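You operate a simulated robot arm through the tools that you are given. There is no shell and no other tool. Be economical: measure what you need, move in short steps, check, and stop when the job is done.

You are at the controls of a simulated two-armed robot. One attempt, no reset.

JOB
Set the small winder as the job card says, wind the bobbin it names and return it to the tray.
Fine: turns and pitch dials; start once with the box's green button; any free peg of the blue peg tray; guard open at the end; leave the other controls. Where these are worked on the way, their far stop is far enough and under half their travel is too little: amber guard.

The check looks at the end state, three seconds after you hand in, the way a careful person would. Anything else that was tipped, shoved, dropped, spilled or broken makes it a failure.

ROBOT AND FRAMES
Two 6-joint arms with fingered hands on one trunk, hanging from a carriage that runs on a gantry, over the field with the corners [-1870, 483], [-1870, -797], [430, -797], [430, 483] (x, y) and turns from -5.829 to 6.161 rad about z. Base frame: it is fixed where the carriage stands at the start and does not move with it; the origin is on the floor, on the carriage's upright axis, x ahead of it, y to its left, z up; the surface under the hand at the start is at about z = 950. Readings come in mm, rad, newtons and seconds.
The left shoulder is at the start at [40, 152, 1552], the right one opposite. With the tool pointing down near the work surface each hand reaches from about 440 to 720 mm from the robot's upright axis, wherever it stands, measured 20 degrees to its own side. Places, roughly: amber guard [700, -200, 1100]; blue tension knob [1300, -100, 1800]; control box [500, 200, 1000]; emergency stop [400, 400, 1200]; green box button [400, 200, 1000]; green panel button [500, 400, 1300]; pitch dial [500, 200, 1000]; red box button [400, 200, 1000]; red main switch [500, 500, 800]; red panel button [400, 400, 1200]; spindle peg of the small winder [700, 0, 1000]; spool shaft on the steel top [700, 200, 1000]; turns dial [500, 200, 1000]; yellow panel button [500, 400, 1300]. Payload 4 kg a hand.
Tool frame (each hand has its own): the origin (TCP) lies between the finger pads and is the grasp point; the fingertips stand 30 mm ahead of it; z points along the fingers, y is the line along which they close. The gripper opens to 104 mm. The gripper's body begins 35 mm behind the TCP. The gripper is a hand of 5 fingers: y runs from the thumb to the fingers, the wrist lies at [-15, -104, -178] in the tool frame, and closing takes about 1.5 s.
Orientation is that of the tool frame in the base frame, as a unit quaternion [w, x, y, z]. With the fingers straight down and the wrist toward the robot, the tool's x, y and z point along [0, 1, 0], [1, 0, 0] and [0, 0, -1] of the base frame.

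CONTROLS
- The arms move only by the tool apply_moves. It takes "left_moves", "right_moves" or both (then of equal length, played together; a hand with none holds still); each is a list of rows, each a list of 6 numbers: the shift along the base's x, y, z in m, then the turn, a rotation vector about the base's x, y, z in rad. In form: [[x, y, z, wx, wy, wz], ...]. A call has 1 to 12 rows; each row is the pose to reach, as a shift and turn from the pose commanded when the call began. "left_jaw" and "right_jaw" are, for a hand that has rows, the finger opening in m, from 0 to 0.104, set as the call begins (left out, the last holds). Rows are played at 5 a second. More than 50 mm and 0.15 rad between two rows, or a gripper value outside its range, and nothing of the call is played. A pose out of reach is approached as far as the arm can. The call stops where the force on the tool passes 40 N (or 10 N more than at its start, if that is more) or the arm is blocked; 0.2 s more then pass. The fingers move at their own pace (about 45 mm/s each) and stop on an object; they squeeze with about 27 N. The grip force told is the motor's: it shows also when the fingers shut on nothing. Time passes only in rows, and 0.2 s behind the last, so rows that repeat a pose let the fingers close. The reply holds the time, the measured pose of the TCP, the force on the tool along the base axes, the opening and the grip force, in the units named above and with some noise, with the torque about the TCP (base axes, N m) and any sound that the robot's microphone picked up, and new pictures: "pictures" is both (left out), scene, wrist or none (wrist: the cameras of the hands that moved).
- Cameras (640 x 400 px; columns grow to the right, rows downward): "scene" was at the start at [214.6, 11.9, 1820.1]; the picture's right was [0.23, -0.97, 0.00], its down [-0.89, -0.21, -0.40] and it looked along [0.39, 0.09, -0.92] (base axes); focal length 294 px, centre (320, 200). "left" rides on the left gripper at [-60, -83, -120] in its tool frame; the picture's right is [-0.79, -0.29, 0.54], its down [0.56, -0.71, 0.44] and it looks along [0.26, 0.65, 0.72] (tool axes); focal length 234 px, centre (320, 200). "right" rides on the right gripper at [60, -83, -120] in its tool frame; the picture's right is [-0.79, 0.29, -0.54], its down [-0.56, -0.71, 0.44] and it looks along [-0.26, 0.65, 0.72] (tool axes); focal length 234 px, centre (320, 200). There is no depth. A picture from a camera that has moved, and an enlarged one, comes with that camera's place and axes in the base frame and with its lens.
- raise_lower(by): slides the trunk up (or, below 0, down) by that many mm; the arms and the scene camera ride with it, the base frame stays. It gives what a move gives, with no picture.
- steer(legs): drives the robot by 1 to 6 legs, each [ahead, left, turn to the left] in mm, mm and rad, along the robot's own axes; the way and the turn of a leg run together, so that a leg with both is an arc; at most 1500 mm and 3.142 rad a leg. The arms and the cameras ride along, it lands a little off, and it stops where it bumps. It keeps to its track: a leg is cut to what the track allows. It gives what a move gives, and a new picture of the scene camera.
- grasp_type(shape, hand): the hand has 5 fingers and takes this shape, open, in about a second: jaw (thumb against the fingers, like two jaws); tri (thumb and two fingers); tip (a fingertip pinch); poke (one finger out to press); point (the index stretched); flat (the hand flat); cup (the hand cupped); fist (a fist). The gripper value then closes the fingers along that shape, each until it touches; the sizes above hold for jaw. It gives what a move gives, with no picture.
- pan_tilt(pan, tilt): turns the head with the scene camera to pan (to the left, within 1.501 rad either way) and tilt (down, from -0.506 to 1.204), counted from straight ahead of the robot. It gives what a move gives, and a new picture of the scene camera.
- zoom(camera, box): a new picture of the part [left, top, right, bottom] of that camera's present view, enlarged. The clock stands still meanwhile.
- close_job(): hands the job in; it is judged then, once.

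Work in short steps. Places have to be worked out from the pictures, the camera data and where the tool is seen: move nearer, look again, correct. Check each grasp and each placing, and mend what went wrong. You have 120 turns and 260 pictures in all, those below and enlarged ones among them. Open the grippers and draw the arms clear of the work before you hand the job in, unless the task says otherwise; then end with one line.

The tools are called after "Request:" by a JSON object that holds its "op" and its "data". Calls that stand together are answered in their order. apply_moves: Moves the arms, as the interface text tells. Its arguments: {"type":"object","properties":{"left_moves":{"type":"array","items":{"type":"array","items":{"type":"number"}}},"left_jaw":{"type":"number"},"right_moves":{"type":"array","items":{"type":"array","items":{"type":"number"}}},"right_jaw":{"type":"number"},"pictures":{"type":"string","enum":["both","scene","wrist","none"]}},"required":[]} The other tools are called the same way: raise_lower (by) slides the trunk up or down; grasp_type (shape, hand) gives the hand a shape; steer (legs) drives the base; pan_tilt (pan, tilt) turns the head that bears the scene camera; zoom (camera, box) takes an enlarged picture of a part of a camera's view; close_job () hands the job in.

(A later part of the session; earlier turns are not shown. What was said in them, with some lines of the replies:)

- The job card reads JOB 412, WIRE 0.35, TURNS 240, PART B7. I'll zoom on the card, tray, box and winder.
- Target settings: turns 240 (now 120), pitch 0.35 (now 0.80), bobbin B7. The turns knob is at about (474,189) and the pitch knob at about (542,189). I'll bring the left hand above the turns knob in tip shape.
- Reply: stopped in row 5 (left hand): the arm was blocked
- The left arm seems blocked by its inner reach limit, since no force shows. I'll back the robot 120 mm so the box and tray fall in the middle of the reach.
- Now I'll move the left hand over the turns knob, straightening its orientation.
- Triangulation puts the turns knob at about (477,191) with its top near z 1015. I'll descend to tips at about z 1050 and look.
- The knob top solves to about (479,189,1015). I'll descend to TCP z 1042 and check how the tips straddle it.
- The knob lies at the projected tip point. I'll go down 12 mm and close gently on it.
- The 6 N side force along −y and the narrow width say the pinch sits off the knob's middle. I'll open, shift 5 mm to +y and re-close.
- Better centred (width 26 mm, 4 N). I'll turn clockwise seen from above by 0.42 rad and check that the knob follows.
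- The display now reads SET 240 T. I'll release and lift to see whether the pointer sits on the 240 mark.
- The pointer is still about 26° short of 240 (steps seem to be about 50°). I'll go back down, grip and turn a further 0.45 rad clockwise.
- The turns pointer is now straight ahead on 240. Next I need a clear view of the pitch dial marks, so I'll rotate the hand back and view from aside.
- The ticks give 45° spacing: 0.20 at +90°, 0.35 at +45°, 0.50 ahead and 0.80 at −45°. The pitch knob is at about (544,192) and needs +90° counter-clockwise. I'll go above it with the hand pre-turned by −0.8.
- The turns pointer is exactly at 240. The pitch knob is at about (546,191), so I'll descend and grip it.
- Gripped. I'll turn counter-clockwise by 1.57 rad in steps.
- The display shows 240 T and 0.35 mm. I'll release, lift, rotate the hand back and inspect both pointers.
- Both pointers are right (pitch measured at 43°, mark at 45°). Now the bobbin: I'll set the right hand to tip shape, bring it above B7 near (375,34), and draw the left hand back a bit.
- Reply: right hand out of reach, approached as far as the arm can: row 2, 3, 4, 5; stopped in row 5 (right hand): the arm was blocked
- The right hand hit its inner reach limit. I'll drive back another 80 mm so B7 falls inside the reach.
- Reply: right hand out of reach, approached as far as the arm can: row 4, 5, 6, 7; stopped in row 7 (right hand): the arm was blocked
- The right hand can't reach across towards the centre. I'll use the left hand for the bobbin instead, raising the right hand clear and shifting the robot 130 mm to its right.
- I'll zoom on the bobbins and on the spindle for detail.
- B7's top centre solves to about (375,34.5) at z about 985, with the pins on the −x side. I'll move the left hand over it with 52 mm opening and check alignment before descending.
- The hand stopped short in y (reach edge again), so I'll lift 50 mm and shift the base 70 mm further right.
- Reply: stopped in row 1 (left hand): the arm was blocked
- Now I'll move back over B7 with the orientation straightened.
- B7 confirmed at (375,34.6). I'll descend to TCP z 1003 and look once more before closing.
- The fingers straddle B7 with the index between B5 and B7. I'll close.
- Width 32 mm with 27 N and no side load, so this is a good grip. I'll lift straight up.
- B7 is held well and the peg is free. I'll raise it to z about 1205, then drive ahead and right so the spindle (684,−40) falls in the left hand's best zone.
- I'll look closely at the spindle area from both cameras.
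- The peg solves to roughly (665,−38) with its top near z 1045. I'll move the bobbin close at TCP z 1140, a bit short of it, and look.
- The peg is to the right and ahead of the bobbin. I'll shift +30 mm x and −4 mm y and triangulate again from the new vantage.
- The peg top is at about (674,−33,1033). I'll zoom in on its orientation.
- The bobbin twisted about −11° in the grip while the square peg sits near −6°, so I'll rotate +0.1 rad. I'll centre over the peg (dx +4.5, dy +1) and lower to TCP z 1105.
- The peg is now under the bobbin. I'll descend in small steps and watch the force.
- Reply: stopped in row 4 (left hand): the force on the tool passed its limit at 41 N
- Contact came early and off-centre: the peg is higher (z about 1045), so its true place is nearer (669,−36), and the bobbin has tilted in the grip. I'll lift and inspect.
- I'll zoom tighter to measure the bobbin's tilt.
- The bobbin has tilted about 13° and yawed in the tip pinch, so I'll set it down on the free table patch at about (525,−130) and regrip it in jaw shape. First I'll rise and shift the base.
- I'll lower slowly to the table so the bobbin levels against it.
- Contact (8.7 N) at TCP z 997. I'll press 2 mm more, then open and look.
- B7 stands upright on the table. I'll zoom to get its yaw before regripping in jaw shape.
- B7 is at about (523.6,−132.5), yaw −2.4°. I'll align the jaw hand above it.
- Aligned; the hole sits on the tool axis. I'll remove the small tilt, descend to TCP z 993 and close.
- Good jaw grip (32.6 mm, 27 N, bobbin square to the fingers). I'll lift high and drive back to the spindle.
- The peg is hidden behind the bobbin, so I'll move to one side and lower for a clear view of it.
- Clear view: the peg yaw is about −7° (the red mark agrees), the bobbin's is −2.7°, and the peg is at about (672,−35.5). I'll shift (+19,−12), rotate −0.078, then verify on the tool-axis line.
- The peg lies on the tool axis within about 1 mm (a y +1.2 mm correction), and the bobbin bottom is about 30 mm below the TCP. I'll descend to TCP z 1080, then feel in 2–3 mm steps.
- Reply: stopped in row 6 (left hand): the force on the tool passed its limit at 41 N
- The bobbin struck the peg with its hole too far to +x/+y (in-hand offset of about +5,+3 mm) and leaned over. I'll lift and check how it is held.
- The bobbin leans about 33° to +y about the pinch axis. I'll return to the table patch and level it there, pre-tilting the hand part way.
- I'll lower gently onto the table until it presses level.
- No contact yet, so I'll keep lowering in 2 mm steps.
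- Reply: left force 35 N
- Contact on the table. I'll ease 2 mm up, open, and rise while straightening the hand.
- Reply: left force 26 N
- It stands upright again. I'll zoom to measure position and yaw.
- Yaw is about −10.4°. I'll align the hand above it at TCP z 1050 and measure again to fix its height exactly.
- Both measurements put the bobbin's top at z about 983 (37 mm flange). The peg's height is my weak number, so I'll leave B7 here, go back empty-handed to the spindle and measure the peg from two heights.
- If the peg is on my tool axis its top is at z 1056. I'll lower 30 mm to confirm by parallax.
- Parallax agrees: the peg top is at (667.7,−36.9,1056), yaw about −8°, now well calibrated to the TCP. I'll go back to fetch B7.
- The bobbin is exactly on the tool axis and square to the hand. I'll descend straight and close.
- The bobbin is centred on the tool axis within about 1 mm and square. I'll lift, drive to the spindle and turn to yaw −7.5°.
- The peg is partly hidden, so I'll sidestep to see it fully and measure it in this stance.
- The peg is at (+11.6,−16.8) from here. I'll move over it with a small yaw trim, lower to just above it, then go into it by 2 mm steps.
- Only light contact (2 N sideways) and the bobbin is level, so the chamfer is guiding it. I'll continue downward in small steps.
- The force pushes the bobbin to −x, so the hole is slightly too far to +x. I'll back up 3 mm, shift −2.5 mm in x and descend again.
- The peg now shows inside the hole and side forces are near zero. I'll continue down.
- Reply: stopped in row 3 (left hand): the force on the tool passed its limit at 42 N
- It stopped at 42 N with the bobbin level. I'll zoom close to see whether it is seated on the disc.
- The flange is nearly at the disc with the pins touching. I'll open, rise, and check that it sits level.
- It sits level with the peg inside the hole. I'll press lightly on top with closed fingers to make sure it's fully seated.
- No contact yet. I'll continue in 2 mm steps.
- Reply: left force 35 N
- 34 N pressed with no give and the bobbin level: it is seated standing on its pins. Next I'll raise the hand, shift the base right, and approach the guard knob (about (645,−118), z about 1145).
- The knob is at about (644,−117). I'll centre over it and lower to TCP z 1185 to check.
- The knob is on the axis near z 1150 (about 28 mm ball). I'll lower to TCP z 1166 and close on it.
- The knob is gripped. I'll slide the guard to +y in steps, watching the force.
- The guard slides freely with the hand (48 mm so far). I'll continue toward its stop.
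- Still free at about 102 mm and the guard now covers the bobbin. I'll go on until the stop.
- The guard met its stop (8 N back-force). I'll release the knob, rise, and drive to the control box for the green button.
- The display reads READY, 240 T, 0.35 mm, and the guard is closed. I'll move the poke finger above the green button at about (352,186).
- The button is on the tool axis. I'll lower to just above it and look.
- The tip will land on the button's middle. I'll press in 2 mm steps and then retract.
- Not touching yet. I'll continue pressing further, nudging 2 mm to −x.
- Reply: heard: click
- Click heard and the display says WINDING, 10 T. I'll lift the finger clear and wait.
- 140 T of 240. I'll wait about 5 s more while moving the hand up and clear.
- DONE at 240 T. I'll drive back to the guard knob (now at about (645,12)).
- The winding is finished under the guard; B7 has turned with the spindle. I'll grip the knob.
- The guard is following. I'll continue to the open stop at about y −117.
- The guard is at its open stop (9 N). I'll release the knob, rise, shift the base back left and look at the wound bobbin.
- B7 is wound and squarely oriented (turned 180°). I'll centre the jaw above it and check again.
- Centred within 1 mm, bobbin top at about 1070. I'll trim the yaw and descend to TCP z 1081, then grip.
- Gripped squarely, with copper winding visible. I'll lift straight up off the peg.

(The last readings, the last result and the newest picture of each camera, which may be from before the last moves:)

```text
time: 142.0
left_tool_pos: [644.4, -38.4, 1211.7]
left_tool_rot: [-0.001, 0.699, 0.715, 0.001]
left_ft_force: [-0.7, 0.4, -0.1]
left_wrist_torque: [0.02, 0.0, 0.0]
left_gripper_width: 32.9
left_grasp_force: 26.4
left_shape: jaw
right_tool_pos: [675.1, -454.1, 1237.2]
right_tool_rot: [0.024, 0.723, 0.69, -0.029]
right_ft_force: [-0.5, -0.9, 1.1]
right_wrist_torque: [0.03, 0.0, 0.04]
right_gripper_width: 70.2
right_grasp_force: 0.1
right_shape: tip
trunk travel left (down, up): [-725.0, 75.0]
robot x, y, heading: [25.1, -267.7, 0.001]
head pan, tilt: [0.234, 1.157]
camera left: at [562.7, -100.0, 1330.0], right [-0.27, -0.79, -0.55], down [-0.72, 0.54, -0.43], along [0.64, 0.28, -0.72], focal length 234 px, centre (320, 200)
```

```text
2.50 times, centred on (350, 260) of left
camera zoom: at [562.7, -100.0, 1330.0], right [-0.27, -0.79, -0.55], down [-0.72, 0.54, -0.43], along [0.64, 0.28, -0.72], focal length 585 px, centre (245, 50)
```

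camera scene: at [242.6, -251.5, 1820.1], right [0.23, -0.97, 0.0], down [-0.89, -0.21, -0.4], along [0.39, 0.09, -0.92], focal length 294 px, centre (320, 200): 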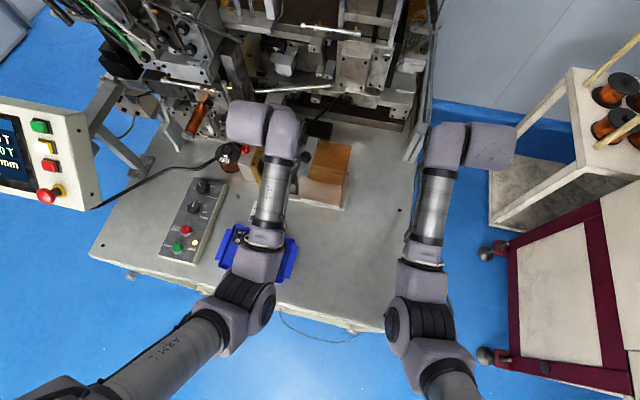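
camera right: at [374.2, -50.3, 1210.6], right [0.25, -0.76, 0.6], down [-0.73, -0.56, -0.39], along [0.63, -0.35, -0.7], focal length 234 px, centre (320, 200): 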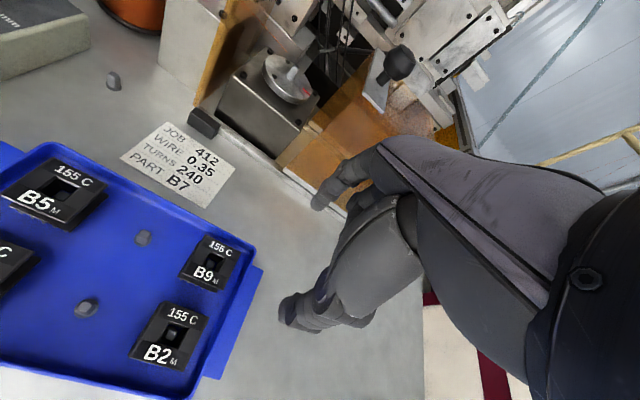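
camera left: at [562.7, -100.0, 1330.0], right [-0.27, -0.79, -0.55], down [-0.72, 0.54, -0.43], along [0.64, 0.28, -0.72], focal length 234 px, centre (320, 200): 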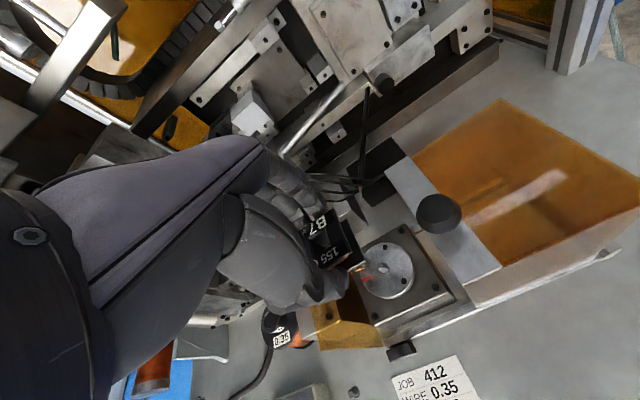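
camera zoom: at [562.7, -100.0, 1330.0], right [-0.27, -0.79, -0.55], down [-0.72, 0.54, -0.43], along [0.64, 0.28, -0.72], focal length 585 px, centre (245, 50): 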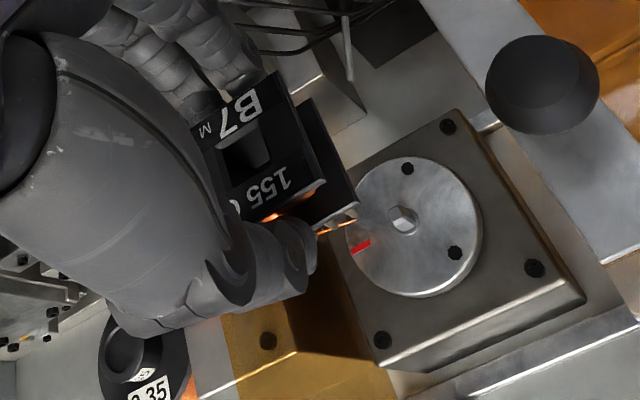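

B7 is held level, and the spindle and guard look fine. I'll drive back to the tray for the free front-middle peg at about (377,−26).

Request:
{"op": "steer", "data": {"legs": [[-220, 5, 0]]}}

Request:
{"op": "apply_moves", "data": {"left_moves": [[-0.01, 0.01, -0.04, 0, 0, 0], [-0.03, 0.02, -0.08, 0, 0, 0], [-0.055, 0.025, -0.11, 0, 0, 0], [-0.06, 0.025, -0.13, 0, 0, 0]], "pictures": "wrist"}}

Request:
{"op": "zoom", "data": {"camera": "left", "box": [330, 210, 430, 310]}}

```text
time: 143.7
left_tool_pos: [422.8, -31.0, 1211.5]
left_tool_rot: [-0.001, 0.698, 0.716, 0.001]
left_ft_force: [-0.1, -0.7, 0.0]
left_wrist_torque: [0.0, 0.01, -0.01]
left_gripper_width: 32.9
left_grasp_force: 27.4
left_shape: jaw
right_tool_pos: [454.4, -448.0, 1236.3]
right_tool_rot: [0.023, 0.722, 0.691, -0.03]
right_ft_force: [-0.4, -0.1, -0.5]
right_wrist_torque: [0.02, 0.01, 0.03]
right_gripper_width: 70.4
right_grasp_force: 0.1
right_shape: tip
trunk travel left (down, up): [-725.0, 75.0]
robot x, y, heading: [-195.4, -261.1, 0.007]
head pan, tilt: [0.234, 1.157]
camera scene: at [21.2, -245.9, 1820.1], right [0.23, -0.97, 0.0], down [-0.89, -0.21, -0.4], along [0.39, 0.09, -0.92], focal length 294 px, centre (320, 200)
```

scene: 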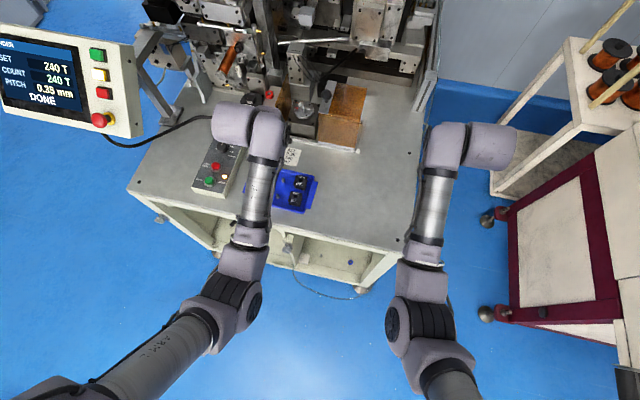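

```text
time: 144.7
left_tool_pos: [361.9, -6.7, 1082.1]
left_tool_rot: [0.0, 0.698, 0.716, 0.0]
left_ft_force: [-0.4, -0.3, 0.3]
left_wrist_torque: [-0.01, -0.01, -0.02]
left_gripper_width: 32.7
left_grasp_force: 27.0
left_shape: jaw
right_tool_pos: [454.1, -448.1, 1237.5]
right_tool_rot: [0.024, 0.722, 0.691, -0.029]
right_ft_force: [0.9, -0.3, -0.4]
right_wrist_torque: [-0.01, -0.03, 0.0]
right_gripper_width: 70.3
right_grasp_force: 0.1
right_shape: tip
trunk travel left (down, up): [-725.0, 75.0]
robot x, y, heading: [-191.4, -259.0, -0.006]
head pan, tilt: [0.234, 1.157]
camera left: at [280.1, -69.4, 1199.8], right [-0.27, -0.79, -0.54], down [-0.72, 0.54, -0.43], along [0.64, 0.28, -0.72], focal length 234 px, centre (320, 200)
```

left: 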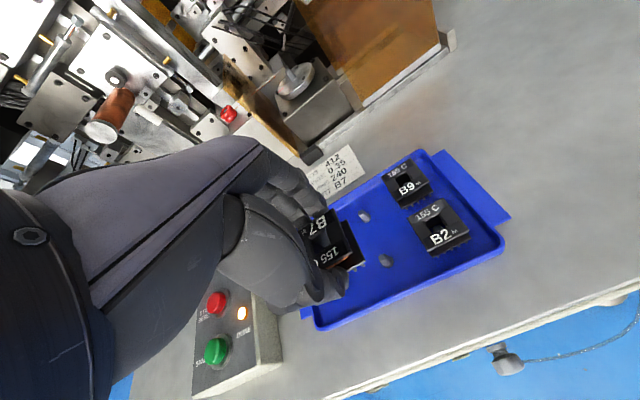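

```text
4.00 times, centred on (380, 260) of left
camera zoom: at [280.1, -69.4, 1199.8], right [-0.27, -0.79, -0.54], down [-0.72, 0.54, -0.43], along [0.64, 0.28, -0.72], focal length 937 px, centre (80, -40)
```

zoom: 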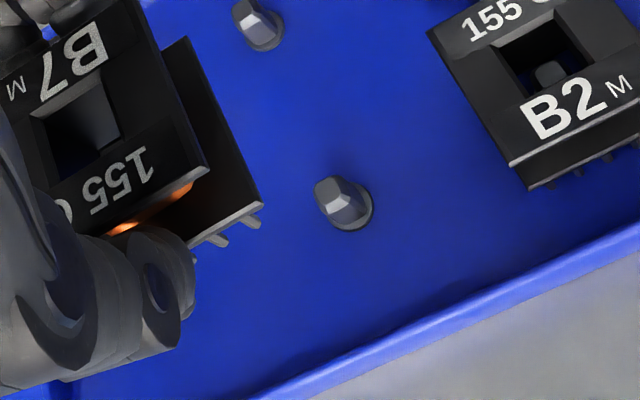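

The peg is about (+10.5,−18) from here. I'll move over it at this height and check it against the tool-axis line.

Request:
{"op": "apply_moves", "data": {"left_moves": [[0.005, -0.009, 0, 0, 0, 0], [0.0105, -0.018, 0, 0, 0, 0], [0.0105, -0.018, 0, 0, 0, 0]], "pictures": "none"}}

Request:
{"op": "zoom", "data": {"camera": "left", "box": [330, 230, 410, 310]}}

```text
time: 145.5
left_tool_pos: [373.2, -24.6, 1081.3]
left_tool_rot: [-0.001, 0.696, 0.718, 0.001]
left_ft_force: [-0.6, 0.2, -0.7]
left_wrist_torque: [0.01, -0.02, -0.01]
left_gripper_width: 32.7
left_grasp_force: 27.1
left_shape: jaw
right_tool_pos: [455.2, -448.1, 1237.2]
right_tool_rot: [0.024, 0.722, 0.691, -0.029]
right_ft_force: [0.5, 0.8, 0.1]
right_wrist_torque: [-0.03, 0.04, 0.04]
right_gripper_width: 70.2
right_grasp_force: 0.1
right_shape: tip
trunk travel left (down, up): [-725.0, 75.0]
robot x, y, heading: [-189.5, -254.5, -0.002]
head pan, tilt: [0.234, 1.157]
```

```text
5.00 times, centred on (370, 270) of left
camera zoom: at [291.6, -87.4, 1200.2], right [-0.27, -0.79, -0.54], down [-0.72, 0.54, -0.43], along [0.64, 0.28, -0.72], focal length 1171 px, centre (70, -150)
```

zoom: 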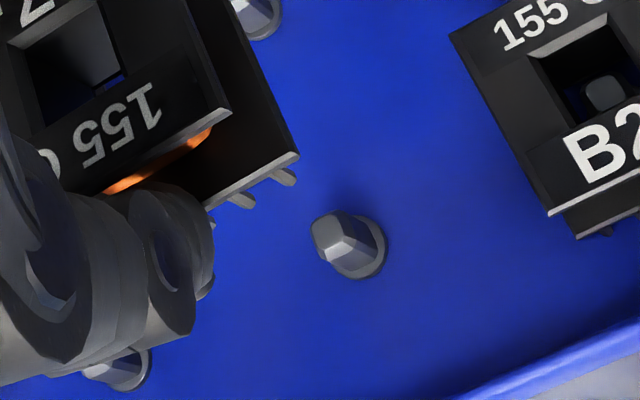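

On the line for z 971. I'll verify by rising 50 mm to see that the peg stays on the axis.

Request:
{"op": "apply_moves", "data": {"left_moves": [[0, 0, 0.025, 0, 0, 0], [0, 0, 0.05, 0, 0, 0], [0, 0, 0.05, 0, 0, 0]], "pictures": "none"}}

Request:
{"op": "zoom", "data": {"camera": "left", "box": [350, 245, 420, 315]}}

```text
time: 146.3
left_tool_pos: [372.6, -24.8, 1132.3]
left_tool_rot: [-0.001, 0.697, 0.717, 0.001]
left_ft_force: [-0.2, 0.2, -0.3]
left_wrist_torque: [0.01, -0.01, -0.01]
left_gripper_width: 32.6
left_grasp_force: 26.9
left_shape: jaw
right_tool_pos: [454.1, -448.1, 1236.3]
right_tool_rot: [0.024, 0.721, 0.692, -0.029]
right_ft_force: [0.2, -0.4, 0.8]
right_wrist_torque: [-0.01, 0.02, 0.01]
right_gripper_width: 70.3
right_grasp_force: 0.1
right_shape: tip
trunk travel left (down, up): [-725.0, 75.0]
robot x, y, heading: [-195.7, -254.3, -0.001]
head pan, tilt: [0.234, 1.157]
```

```text
5.71 times, centred on (385, 280) of left
camera zoom: at [291.0, -86.7, 1249.9], right [-0.27, -0.79, -0.55], down [-0.72, 0.54, -0.43], along [0.64, 0.28, -0.72], focal length 1338 px, centre (-51, -257)
```

zoom: 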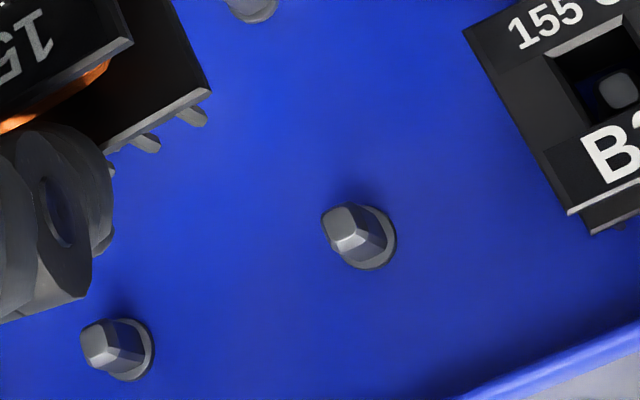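

The peg stays on the axis (z about 973) with a small side offset. I'll correct (−2,+2.8 mm) and descend to TCP z 1016, then feel.

Request:
{"op": "apply_moves", "data": {"left_moves": [[-0.002, 0.0028, -0.04, 0, 0, 0], [-0.002, 0.0028, -0.08, 0, 0, 0], [-0.002, 0.0028, -0.105, 0, 0, 0], [-0.002, 0.0028, -0.115, 0, 0, 0], [-0.002, 0.0028, -0.118, 0, 0, 0]], "pictures": "none"}}

Request:
{"op": "zoom", "data": {"camera": "left", "box": [290, 200, 390, 300]}}

```text
time: 147.5
left_tool_pos: [370.6, -21.7, 1014.5]
left_tool_rot: [-0.001, 0.697, 0.717, 0.001]
left_ft_force: [-0.4, -0.3, -0.1]
left_wrist_torque: [0.0, 0.0, -0.03]
left_gripper_width: 32.8
left_grasp_force: 27.2
left_shape: jaw
right_tool_pos: [455.0, -447.5, 1237.0]
right_tool_rot: [0.025, 0.722, 0.691, -0.03]
right_ft_force: [0.2, 0.5, -0.1]
right_wrist_torque: [0.01, -0.01, -0.02]
right_gripper_width: 70.1
right_grasp_force: 0.0
right_shape: tip
trunk travel left (down, up): [-725.0, 75.0]
robot x, y, heading: [-190.8, -258.2, -0.001]
head pan, tilt: [0.234, 1.157]
```

```text
4.00 times, centred on (340, 250) of left
camera zoom: at [290.1, -84.4, 1133.2], right [-0.27, -0.79, -0.55], down [-0.72, 0.54, -0.44], along [0.64, 0.28, -0.72], focal length 937 px, centre (240, 0)
```

zoom: 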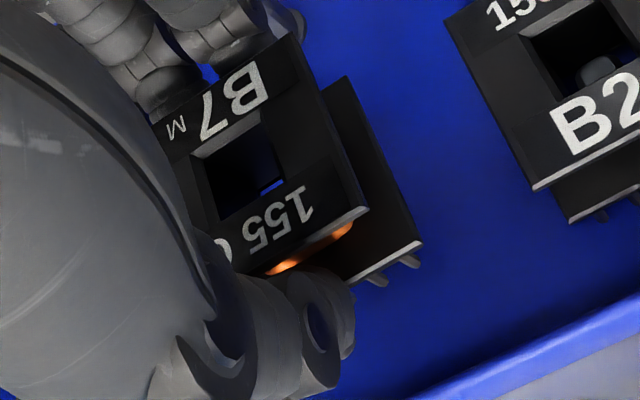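

No contact yet. I'll go lower in 2 mm steps.

Request:
{"op": "apply_moves", "data": {"left_moves": [[0, 0, -0.003, 0, 0, 0], [0, 0, -0.005, 0, 0, 0], [0, 0, -0.007, 0, 0, 0], [0, 0, -0.009, 0, 0, 0]], "pictures": "none"}}

Request:
{"op": "zoom", "data": {"camera": "left", "box": [290, 200, 370, 280]}}

```text
time: 148.5
left_tool_pos: [372.0, -20.5, 1005.3]
left_tool_rot: [-0.001, 0.697, 0.717, 0.001]
left_ft_force: [0.8, 0.6, 0.1]
left_wrist_torque: [0.0, 0.01, 0.01]
left_gripper_width: 32.4
left_grasp_force: 26.8
left_shape: jaw
right_tool_pos: [455.2, -447.2, 1237.2]
right_tool_rot: [0.024, 0.722, 0.691, -0.028]
right_ft_force: [-0.1, -0.4, 0.4]
right_wrist_torque: [0.01, -0.02, -0.01]
right_gripper_width: 70.3
right_grasp_force: 0.1
right_shape: tip
trunk travel left (down, up): [-725.0, 75.0]
robot x, y, heading: [-194.8, -257.9, -0.0]
head pan, tilt: [0.234, 1.157]
```

```text
5.00 times, centred on (330, 240) of left
camera zoom: at [289.8, -83.6, 1123.2], right [-0.27, -0.79, -0.54], down [-0.72, 0.54, -0.44], along [0.64, 0.28, -0.72], focal length 1171 px, centre (270, 0)
```

zoom: 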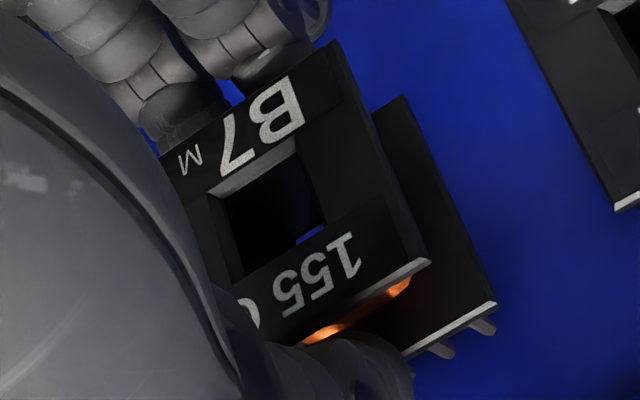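

Request:
{"op": "apply_moves", "data": {"left_moves": [[0, 0, -0.002, 0, 0, 0], [0, 0, -0.004, 0, 0, 0], [0, 0, -0.006, 0, 0, 0]], "pictures": "none"}}

Request:
{"op": "zoom", "data": {"camera": "left", "box": [290, 200, 370, 280]}}

```text
time: 149.3
left_tool_pos: [370.2, -21.0, 998.8]
left_tool_rot: [-0.001, 0.697, 0.717, 0.002]
left_ft_force: [0.6, -0.3, 0.2]
left_wrist_torque: [-0.01, 0.01, -0.01]
left_gripper_width: 32.8
left_grasp_force: 26.9
left_shape: jaw
right_tool_pos: [455.5, -448.7, 1237.8]
right_tool_rot: [0.024, 0.722, 0.691, -0.029]
right_ft_force: [0.1, 0.0, -0.3]
right_wrist_torque: [0.01, -0.02, 0.01]
right_gripper_width: 70.1
right_grasp_force: 0.1
right_shape: tip
trunk travel left (down, up): [-725.0, 75.0]
robot x, y, heading: [-190.8, -260.4, -0.0]
head pan, tilt: [0.234, 1.157]
```

```text
5.00 times, centred on (330, 240) of left
camera zoom: at [289.6, -84.5, 1117.1], right [-0.27, -0.79, -0.55], down [-0.72, 0.54, -0.43], along [0.64, 0.28, -0.72], focal length 1171 px, centre (270, 0)
```

zoom: 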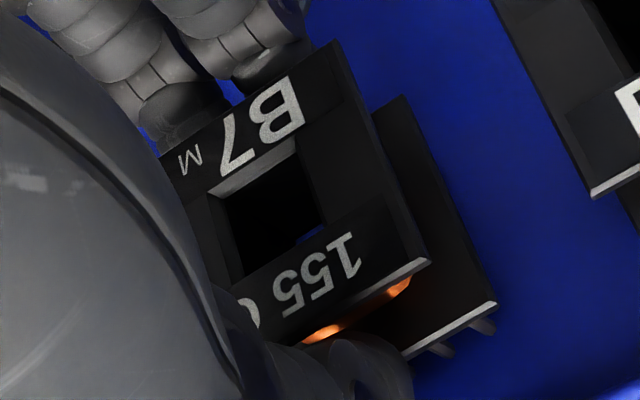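

Request:
{"op": "apply_moves", "data": {"left_moves": [[0, 0, -0.002, 0, 0, 0], [0, 0, -0.004, 0, 0, 0]], "pictures": "none"}}

Request:
{"op": "zoom", "data": {"camera": "left", "box": [290, 200, 370, 280]}}

```text
time: 149.9
left_tool_pos: [372.0, -21.9, 994.2]
left_tool_rot: [-0.001, 0.698, 0.716, 0.0]
left_ft_force: [0.2, 0.5, -0.8]
left_wrist_torque: [-0.02, 0.01, -0.01]
left_gripper_width: 32.9
left_grasp_force: 26.8
left_shape: jaw
right_tool_pos: [454.3, -447.9, 1236.4]
right_tool_rot: [0.024, 0.722, 0.691, -0.029]
right_ft_force: [0.0, -0.1, -0.6]
right_wrist_torque: [0.02, 0.0, 0.02]
right_gripper_width: 70.0
right_grasp_force: 0.2
right_shape: tip
trunk travel left (down, up): [-725.0, 75.0]
robot x, y, heading: [-195.0, -254.7, 0.008]
head pan, tilt: [0.234, 1.157]
```

```text
5.00 times, centred on (330, 240) of left
camera zoom: at [290.0, -84.6, 1112.6], right [-0.27, -0.79, -0.55], down [-0.72, 0.54, -0.43], along [0.64, 0.28, -0.72], focal length 1171 px, centre (270, 0)
```

zoom: 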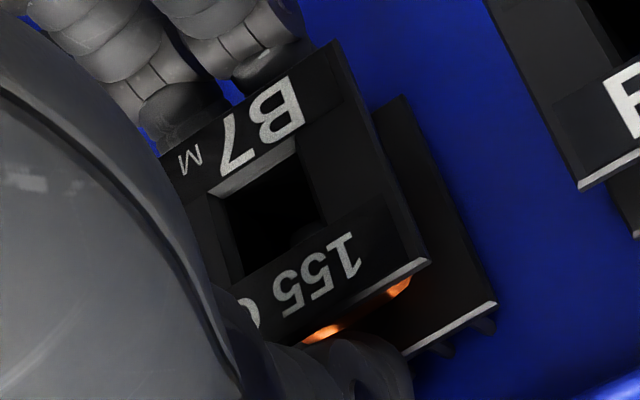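

The peg now shows in the hole and there is no force. I'll continue down to the seat.

Request:
{"op": "apply_moves", "data": {"left_moves": [[0, 0, -0.002, 0, 0, 0], [0, 0, -0.004, 0, 0, 0], [0, 0, -0.006, 0, 0, 0]], "pictures": "none"}}

Request:
{"op": "zoom", "data": {"camera": "left", "box": [290, 200, 370, 280]}}

```text
time: 150.7
left_tool_pos: [375.7, -21.4, 992.2]
left_tool_rot: [0.001, 0.696, 0.718, 0.004]
left_ft_force: [-4.0, -1.1, 21.5]
left_wrist_torque: [-0.04, 0.03, -0.02]
left_gripper_width: 33.7
left_grasp_force: 26.9
left_shape: jaw
right_tool_pos: [456.2, -448.1, 1238.9]
right_tool_rot: [0.025, 0.722, 0.691, -0.027]
right_ft_force: [-0.7, 0.2, 0.0]
right_wrist_torque: [-0.01, -0.04, 0.0]
right_gripper_width: 70.3
right_grasp_force: 0.0
right_shape: tip
trunk travel left (down, up): [-725.0, 75.0]
robot x, y, heading: [-190.9, -257.0, 0.003]
head pan, tilt: [0.234, 1.157]
```

```text
5.00 times, centred on (330, 240) of left
camera zoom: at [292.4, -84.1, 1109.1], right [-0.26, -0.79, -0.55], down [-0.72, 0.54, -0.44], along [0.64, 0.28, -0.71], focal length 1171 px, centre (270, 0)
```

zoom: 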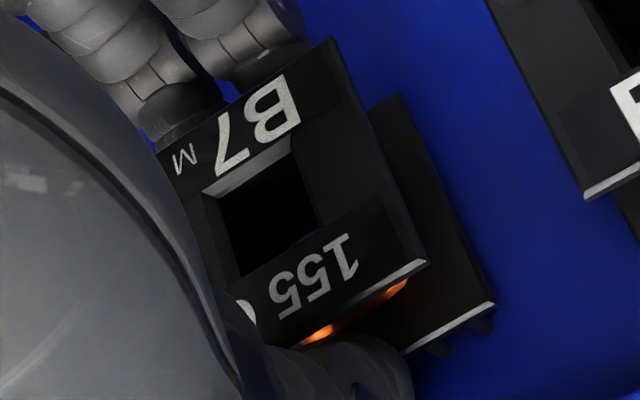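

Contact at 21 N with B7's top at z about 983, the same as seated B2 (984), so it is seated. I'll relax and open just a little.

Request:
{"op": "apply_moves", "data": {"left_moves": [[0, 0, 0.002, 0, 0, 0], [0, 0, 0.002, 0, 0, 0], [0, 0, 0.002, 0, 0, 0], [0, 0, 0.002, 0, 0, 0]], "left_jaw": 0.05, "pictures": "none"}}

Request:
{"op": "zoom", "data": {"camera": "left", "box": [270, 190, 410, 330]}}

```text
time: 151.7
left_tool_pos: [373.0, -21.6, 990.3]
left_tool_rot: [-0.001, 0.698, 0.717, 0.001]
left_ft_force: [-0.6, 0.0, -0.6]
left_wrist_torque: [0.0, 0.03, 0.05]
left_gripper_width: 49.9
left_grasp_force: 0.0
left_shape: jaw
right_tool_pos: [454.9, -447.5, 1236.5]
right_tool_rot: [0.023, 0.722, 0.691, -0.028]
right_ft_force: [-0.4, -0.4, -1.3]
right_wrist_torque: [0.06, 0.02, 0.03]
right_gripper_width: 70.3
right_grasp_force: 0.0
right_shape: tip
trunk travel left (down, up): [-725.0, 75.0]
robot x, y, heading: [-194.4, -262.5, 0.002]
head pan, tilt: [0.234, 1.157]
```

```text
2.86 times, centred on (340, 260) of left
camera zoom: at [290.1, -84.6, 1108.1], right [-0.27, -0.79, -0.54], down [-0.72, 0.54, -0.43], along [0.64, 0.28, -0.72], focal length 669 px, centre (263, 29)
```

zoom: 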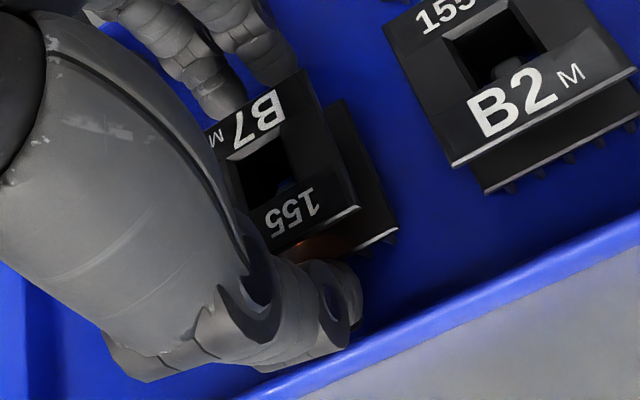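

I'll rise straight up and look from above.

Request:
{"op": "apply_moves", "data": {"left_moves": [[0, 0, 0.02, 0, 0, 0], [0, 0, 0.05, 0, 0, 0], [0, 0.01, 0.09, 0, 0, 0], [0, 0.03, 0.13, 0, 0, 0]], "pictures": "wrist"}}

Request:
{"op": "zoom", "data": {"camera": "left", "box": [350, 230, 450, 330]}}

```text
time: 152.7
left_tool_pos: [372.6, 11.0, 1121.3]
left_tool_rot: [-0.001, 0.697, 0.717, 0.001]
left_ft_force: [-0.2, -0.8, 0.2]
left_wrist_torque: [0.04, -0.01, -0.02]
left_gripper_width: 49.8
left_grasp_force: 0.0
left_shape: jaw
right_tool_pos: [455.5, -448.2, 1236.1]
right_tool_rot: [0.024, 0.722, 0.691, -0.029]
right_ft_force: [-0.2, -0.1, -0.1]
right_wrist_torque: [0.03, 0.01, 0.0]
right_gripper_width: 70.4
right_grasp_force: 0.0
right_shape: tip
trunk travel left (down, up): [-725.0, 75.0]
robot x, y, heading: [-192.3, -258.9, -0.002]
head pan, tilt: [0.234, 1.157]
camera left: at [290.6, -52.8, 1239.1], right [-0.27, -0.79, -0.54], down [-0.72, 0.54, -0.43], along [0.64, 0.28, -0.72], focal length 234 px, centre (320, 200)
```

left: 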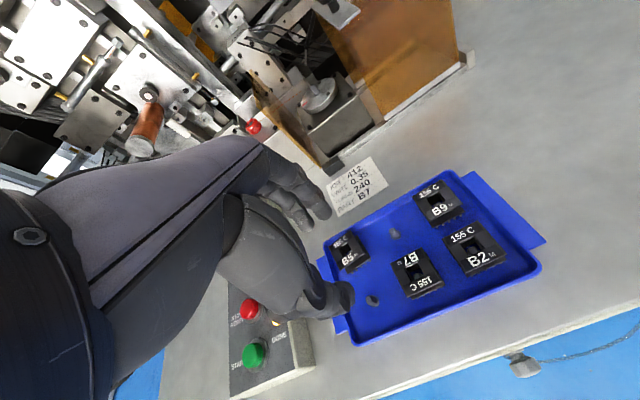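

```text
4.00 times, centred on (400, 280) of left
camera zoom: at [290.6, -52.8, 1239.1], right [-0.27, -0.79, -0.54], down [-0.72, 0.54, -0.43], along [0.64, 0.28, -0.72], focal length 937 px, centre (0, -120)
```

zoom: 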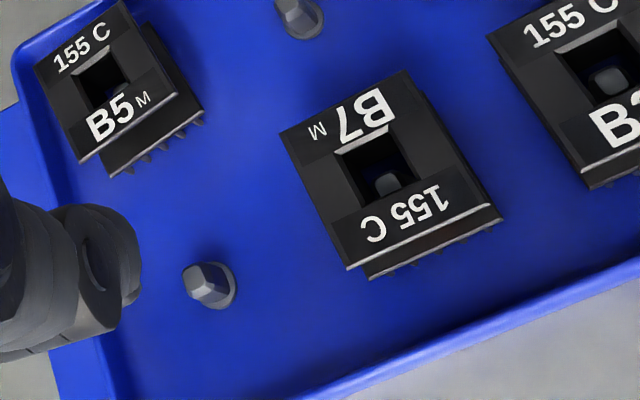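

B7 stands level on its peg just like B2. I'll raise the arm, back the robot off, and do a final check of the scene.

Request:
{"op": "apply_moves", "data": {"left_moves": [[0, 0.01, 0.04, 0, 0, 0], [0, 0.02, 0.08, 0, 0, 0], [0, 0.02, 0.12, 0, 0, 0]], "left_jaw": 0.1, "pictures": "none"}}

Request:
{"op": "steer", "data": {"legs": [[-250, 0, 0]]}}

Request:
{"op": "zoom", "data": {"camera": "scene", "box": [160, 60, 400, 220]}}

```text
time: 153.5
left_tool_pos: [371.6, 31.2, 1240.3]
left_tool_rot: [-0.001, 0.698, 0.717, 0.002]
left_ft_force: [0.1, -0.3, -0.3]
left_wrist_torque: [0.02, -0.01, 0.01]
left_gripper_width: 99.8
left_grasp_force: 0.1
left_shape: jaw
right_tool_pos: [455.6, -448.6, 1236.7]
right_tool_rot: [0.024, 0.722, 0.691, -0.028]
right_ft_force: [-0.2, 0.3, -0.2]
right_wrist_torque: [-0.02, 0.02, -0.03]
right_gripper_width: 70.5
right_grasp_force: 0.1
right_shape: tip
trunk travel left (down, up): [-725.0, 75.0]
robot x, y, heading: [-195.1, -255.8, 0.002]
head pan, tilt: [0.234, 1.157]
```

```text
time: 155.3
left_tool_pos: [128.2, 29.0, 1241.7]
left_tool_rot: [-0.002, 0.697, 0.717, 0.001]
left_ft_force: [-0.1, 1.1, -0.3]
left_wrist_torque: [-0.02, 0.01, 0.01]
left_gripper_width: 99.6
left_grasp_force: 0.0
left_shape: jaw
right_tool_pos: [210.2, -447.6, 1236.8]
right_tool_rot: [0.024, 0.722, 0.69, -0.03]
right_ft_force: [-0.1, 0.1, 0.7]
right_wrist_torque: [0.0, 0.0, -0.01]
right_gripper_width: 70.3
right_grasp_force: 0.1
right_shape: tip
trunk travel left (down, up): [-725.0, 75.0]
robot x, y, heading: [-437.9, -256.8, -0.001]
head pan, tilt: [0.234, 1.157]
camera scene: at [-224.2, -245.9, 1820.1], right [0.23, -0.97, 0.0], down [-0.89, -0.21, -0.4], along [0.39, 0.09, -0.92], focal length 294 px, centre (320, 200)
```

scene: 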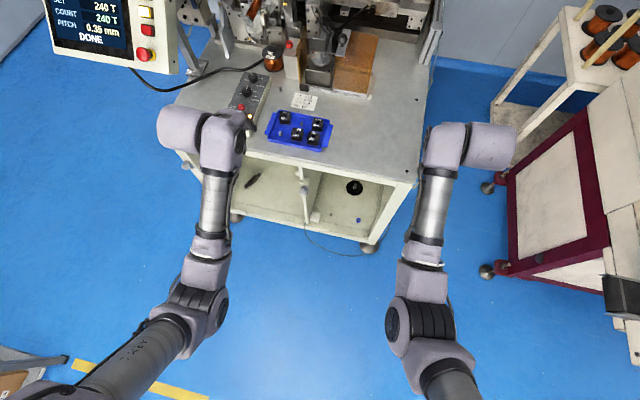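

```text
2.50 times, centred on (280, 140) of scene
camera zoom: at [-224.2, -245.9, 1820.1], right [0.23, -0.97, 0.0], down [-0.89, -0.21, -0.4], along [0.39, 0.09, -0.92], focal length 735 px, centre (420, 350)
```

zoom: 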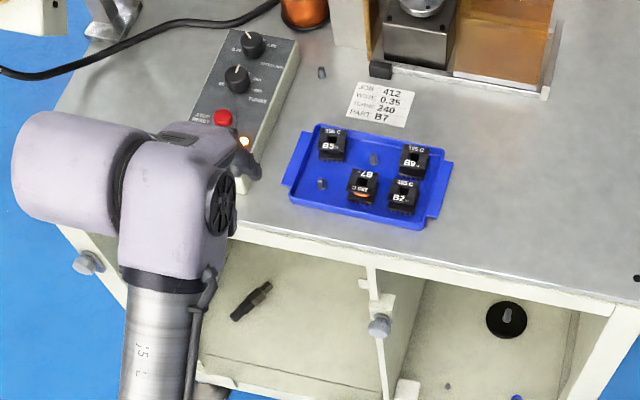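

Everything is in place: display DONE at 240/240 T and 0.35 mm, guard open, B7 wound on a tray peg, nothing displaced and both arms clear. I'm handing in.

Request:
{"op": "close_job", "data": {}}

```text
The job is handed in.
```

Bobbin B7 is wound to 240 turns at 0.35 mm pitch and sits on a free peg of the blue tray, with the guard open and both arms clear. The first two tries at the spindle peg tilted the bobbin in the grip, so I set it down twice on the bare table and regripped it before it seated properly.
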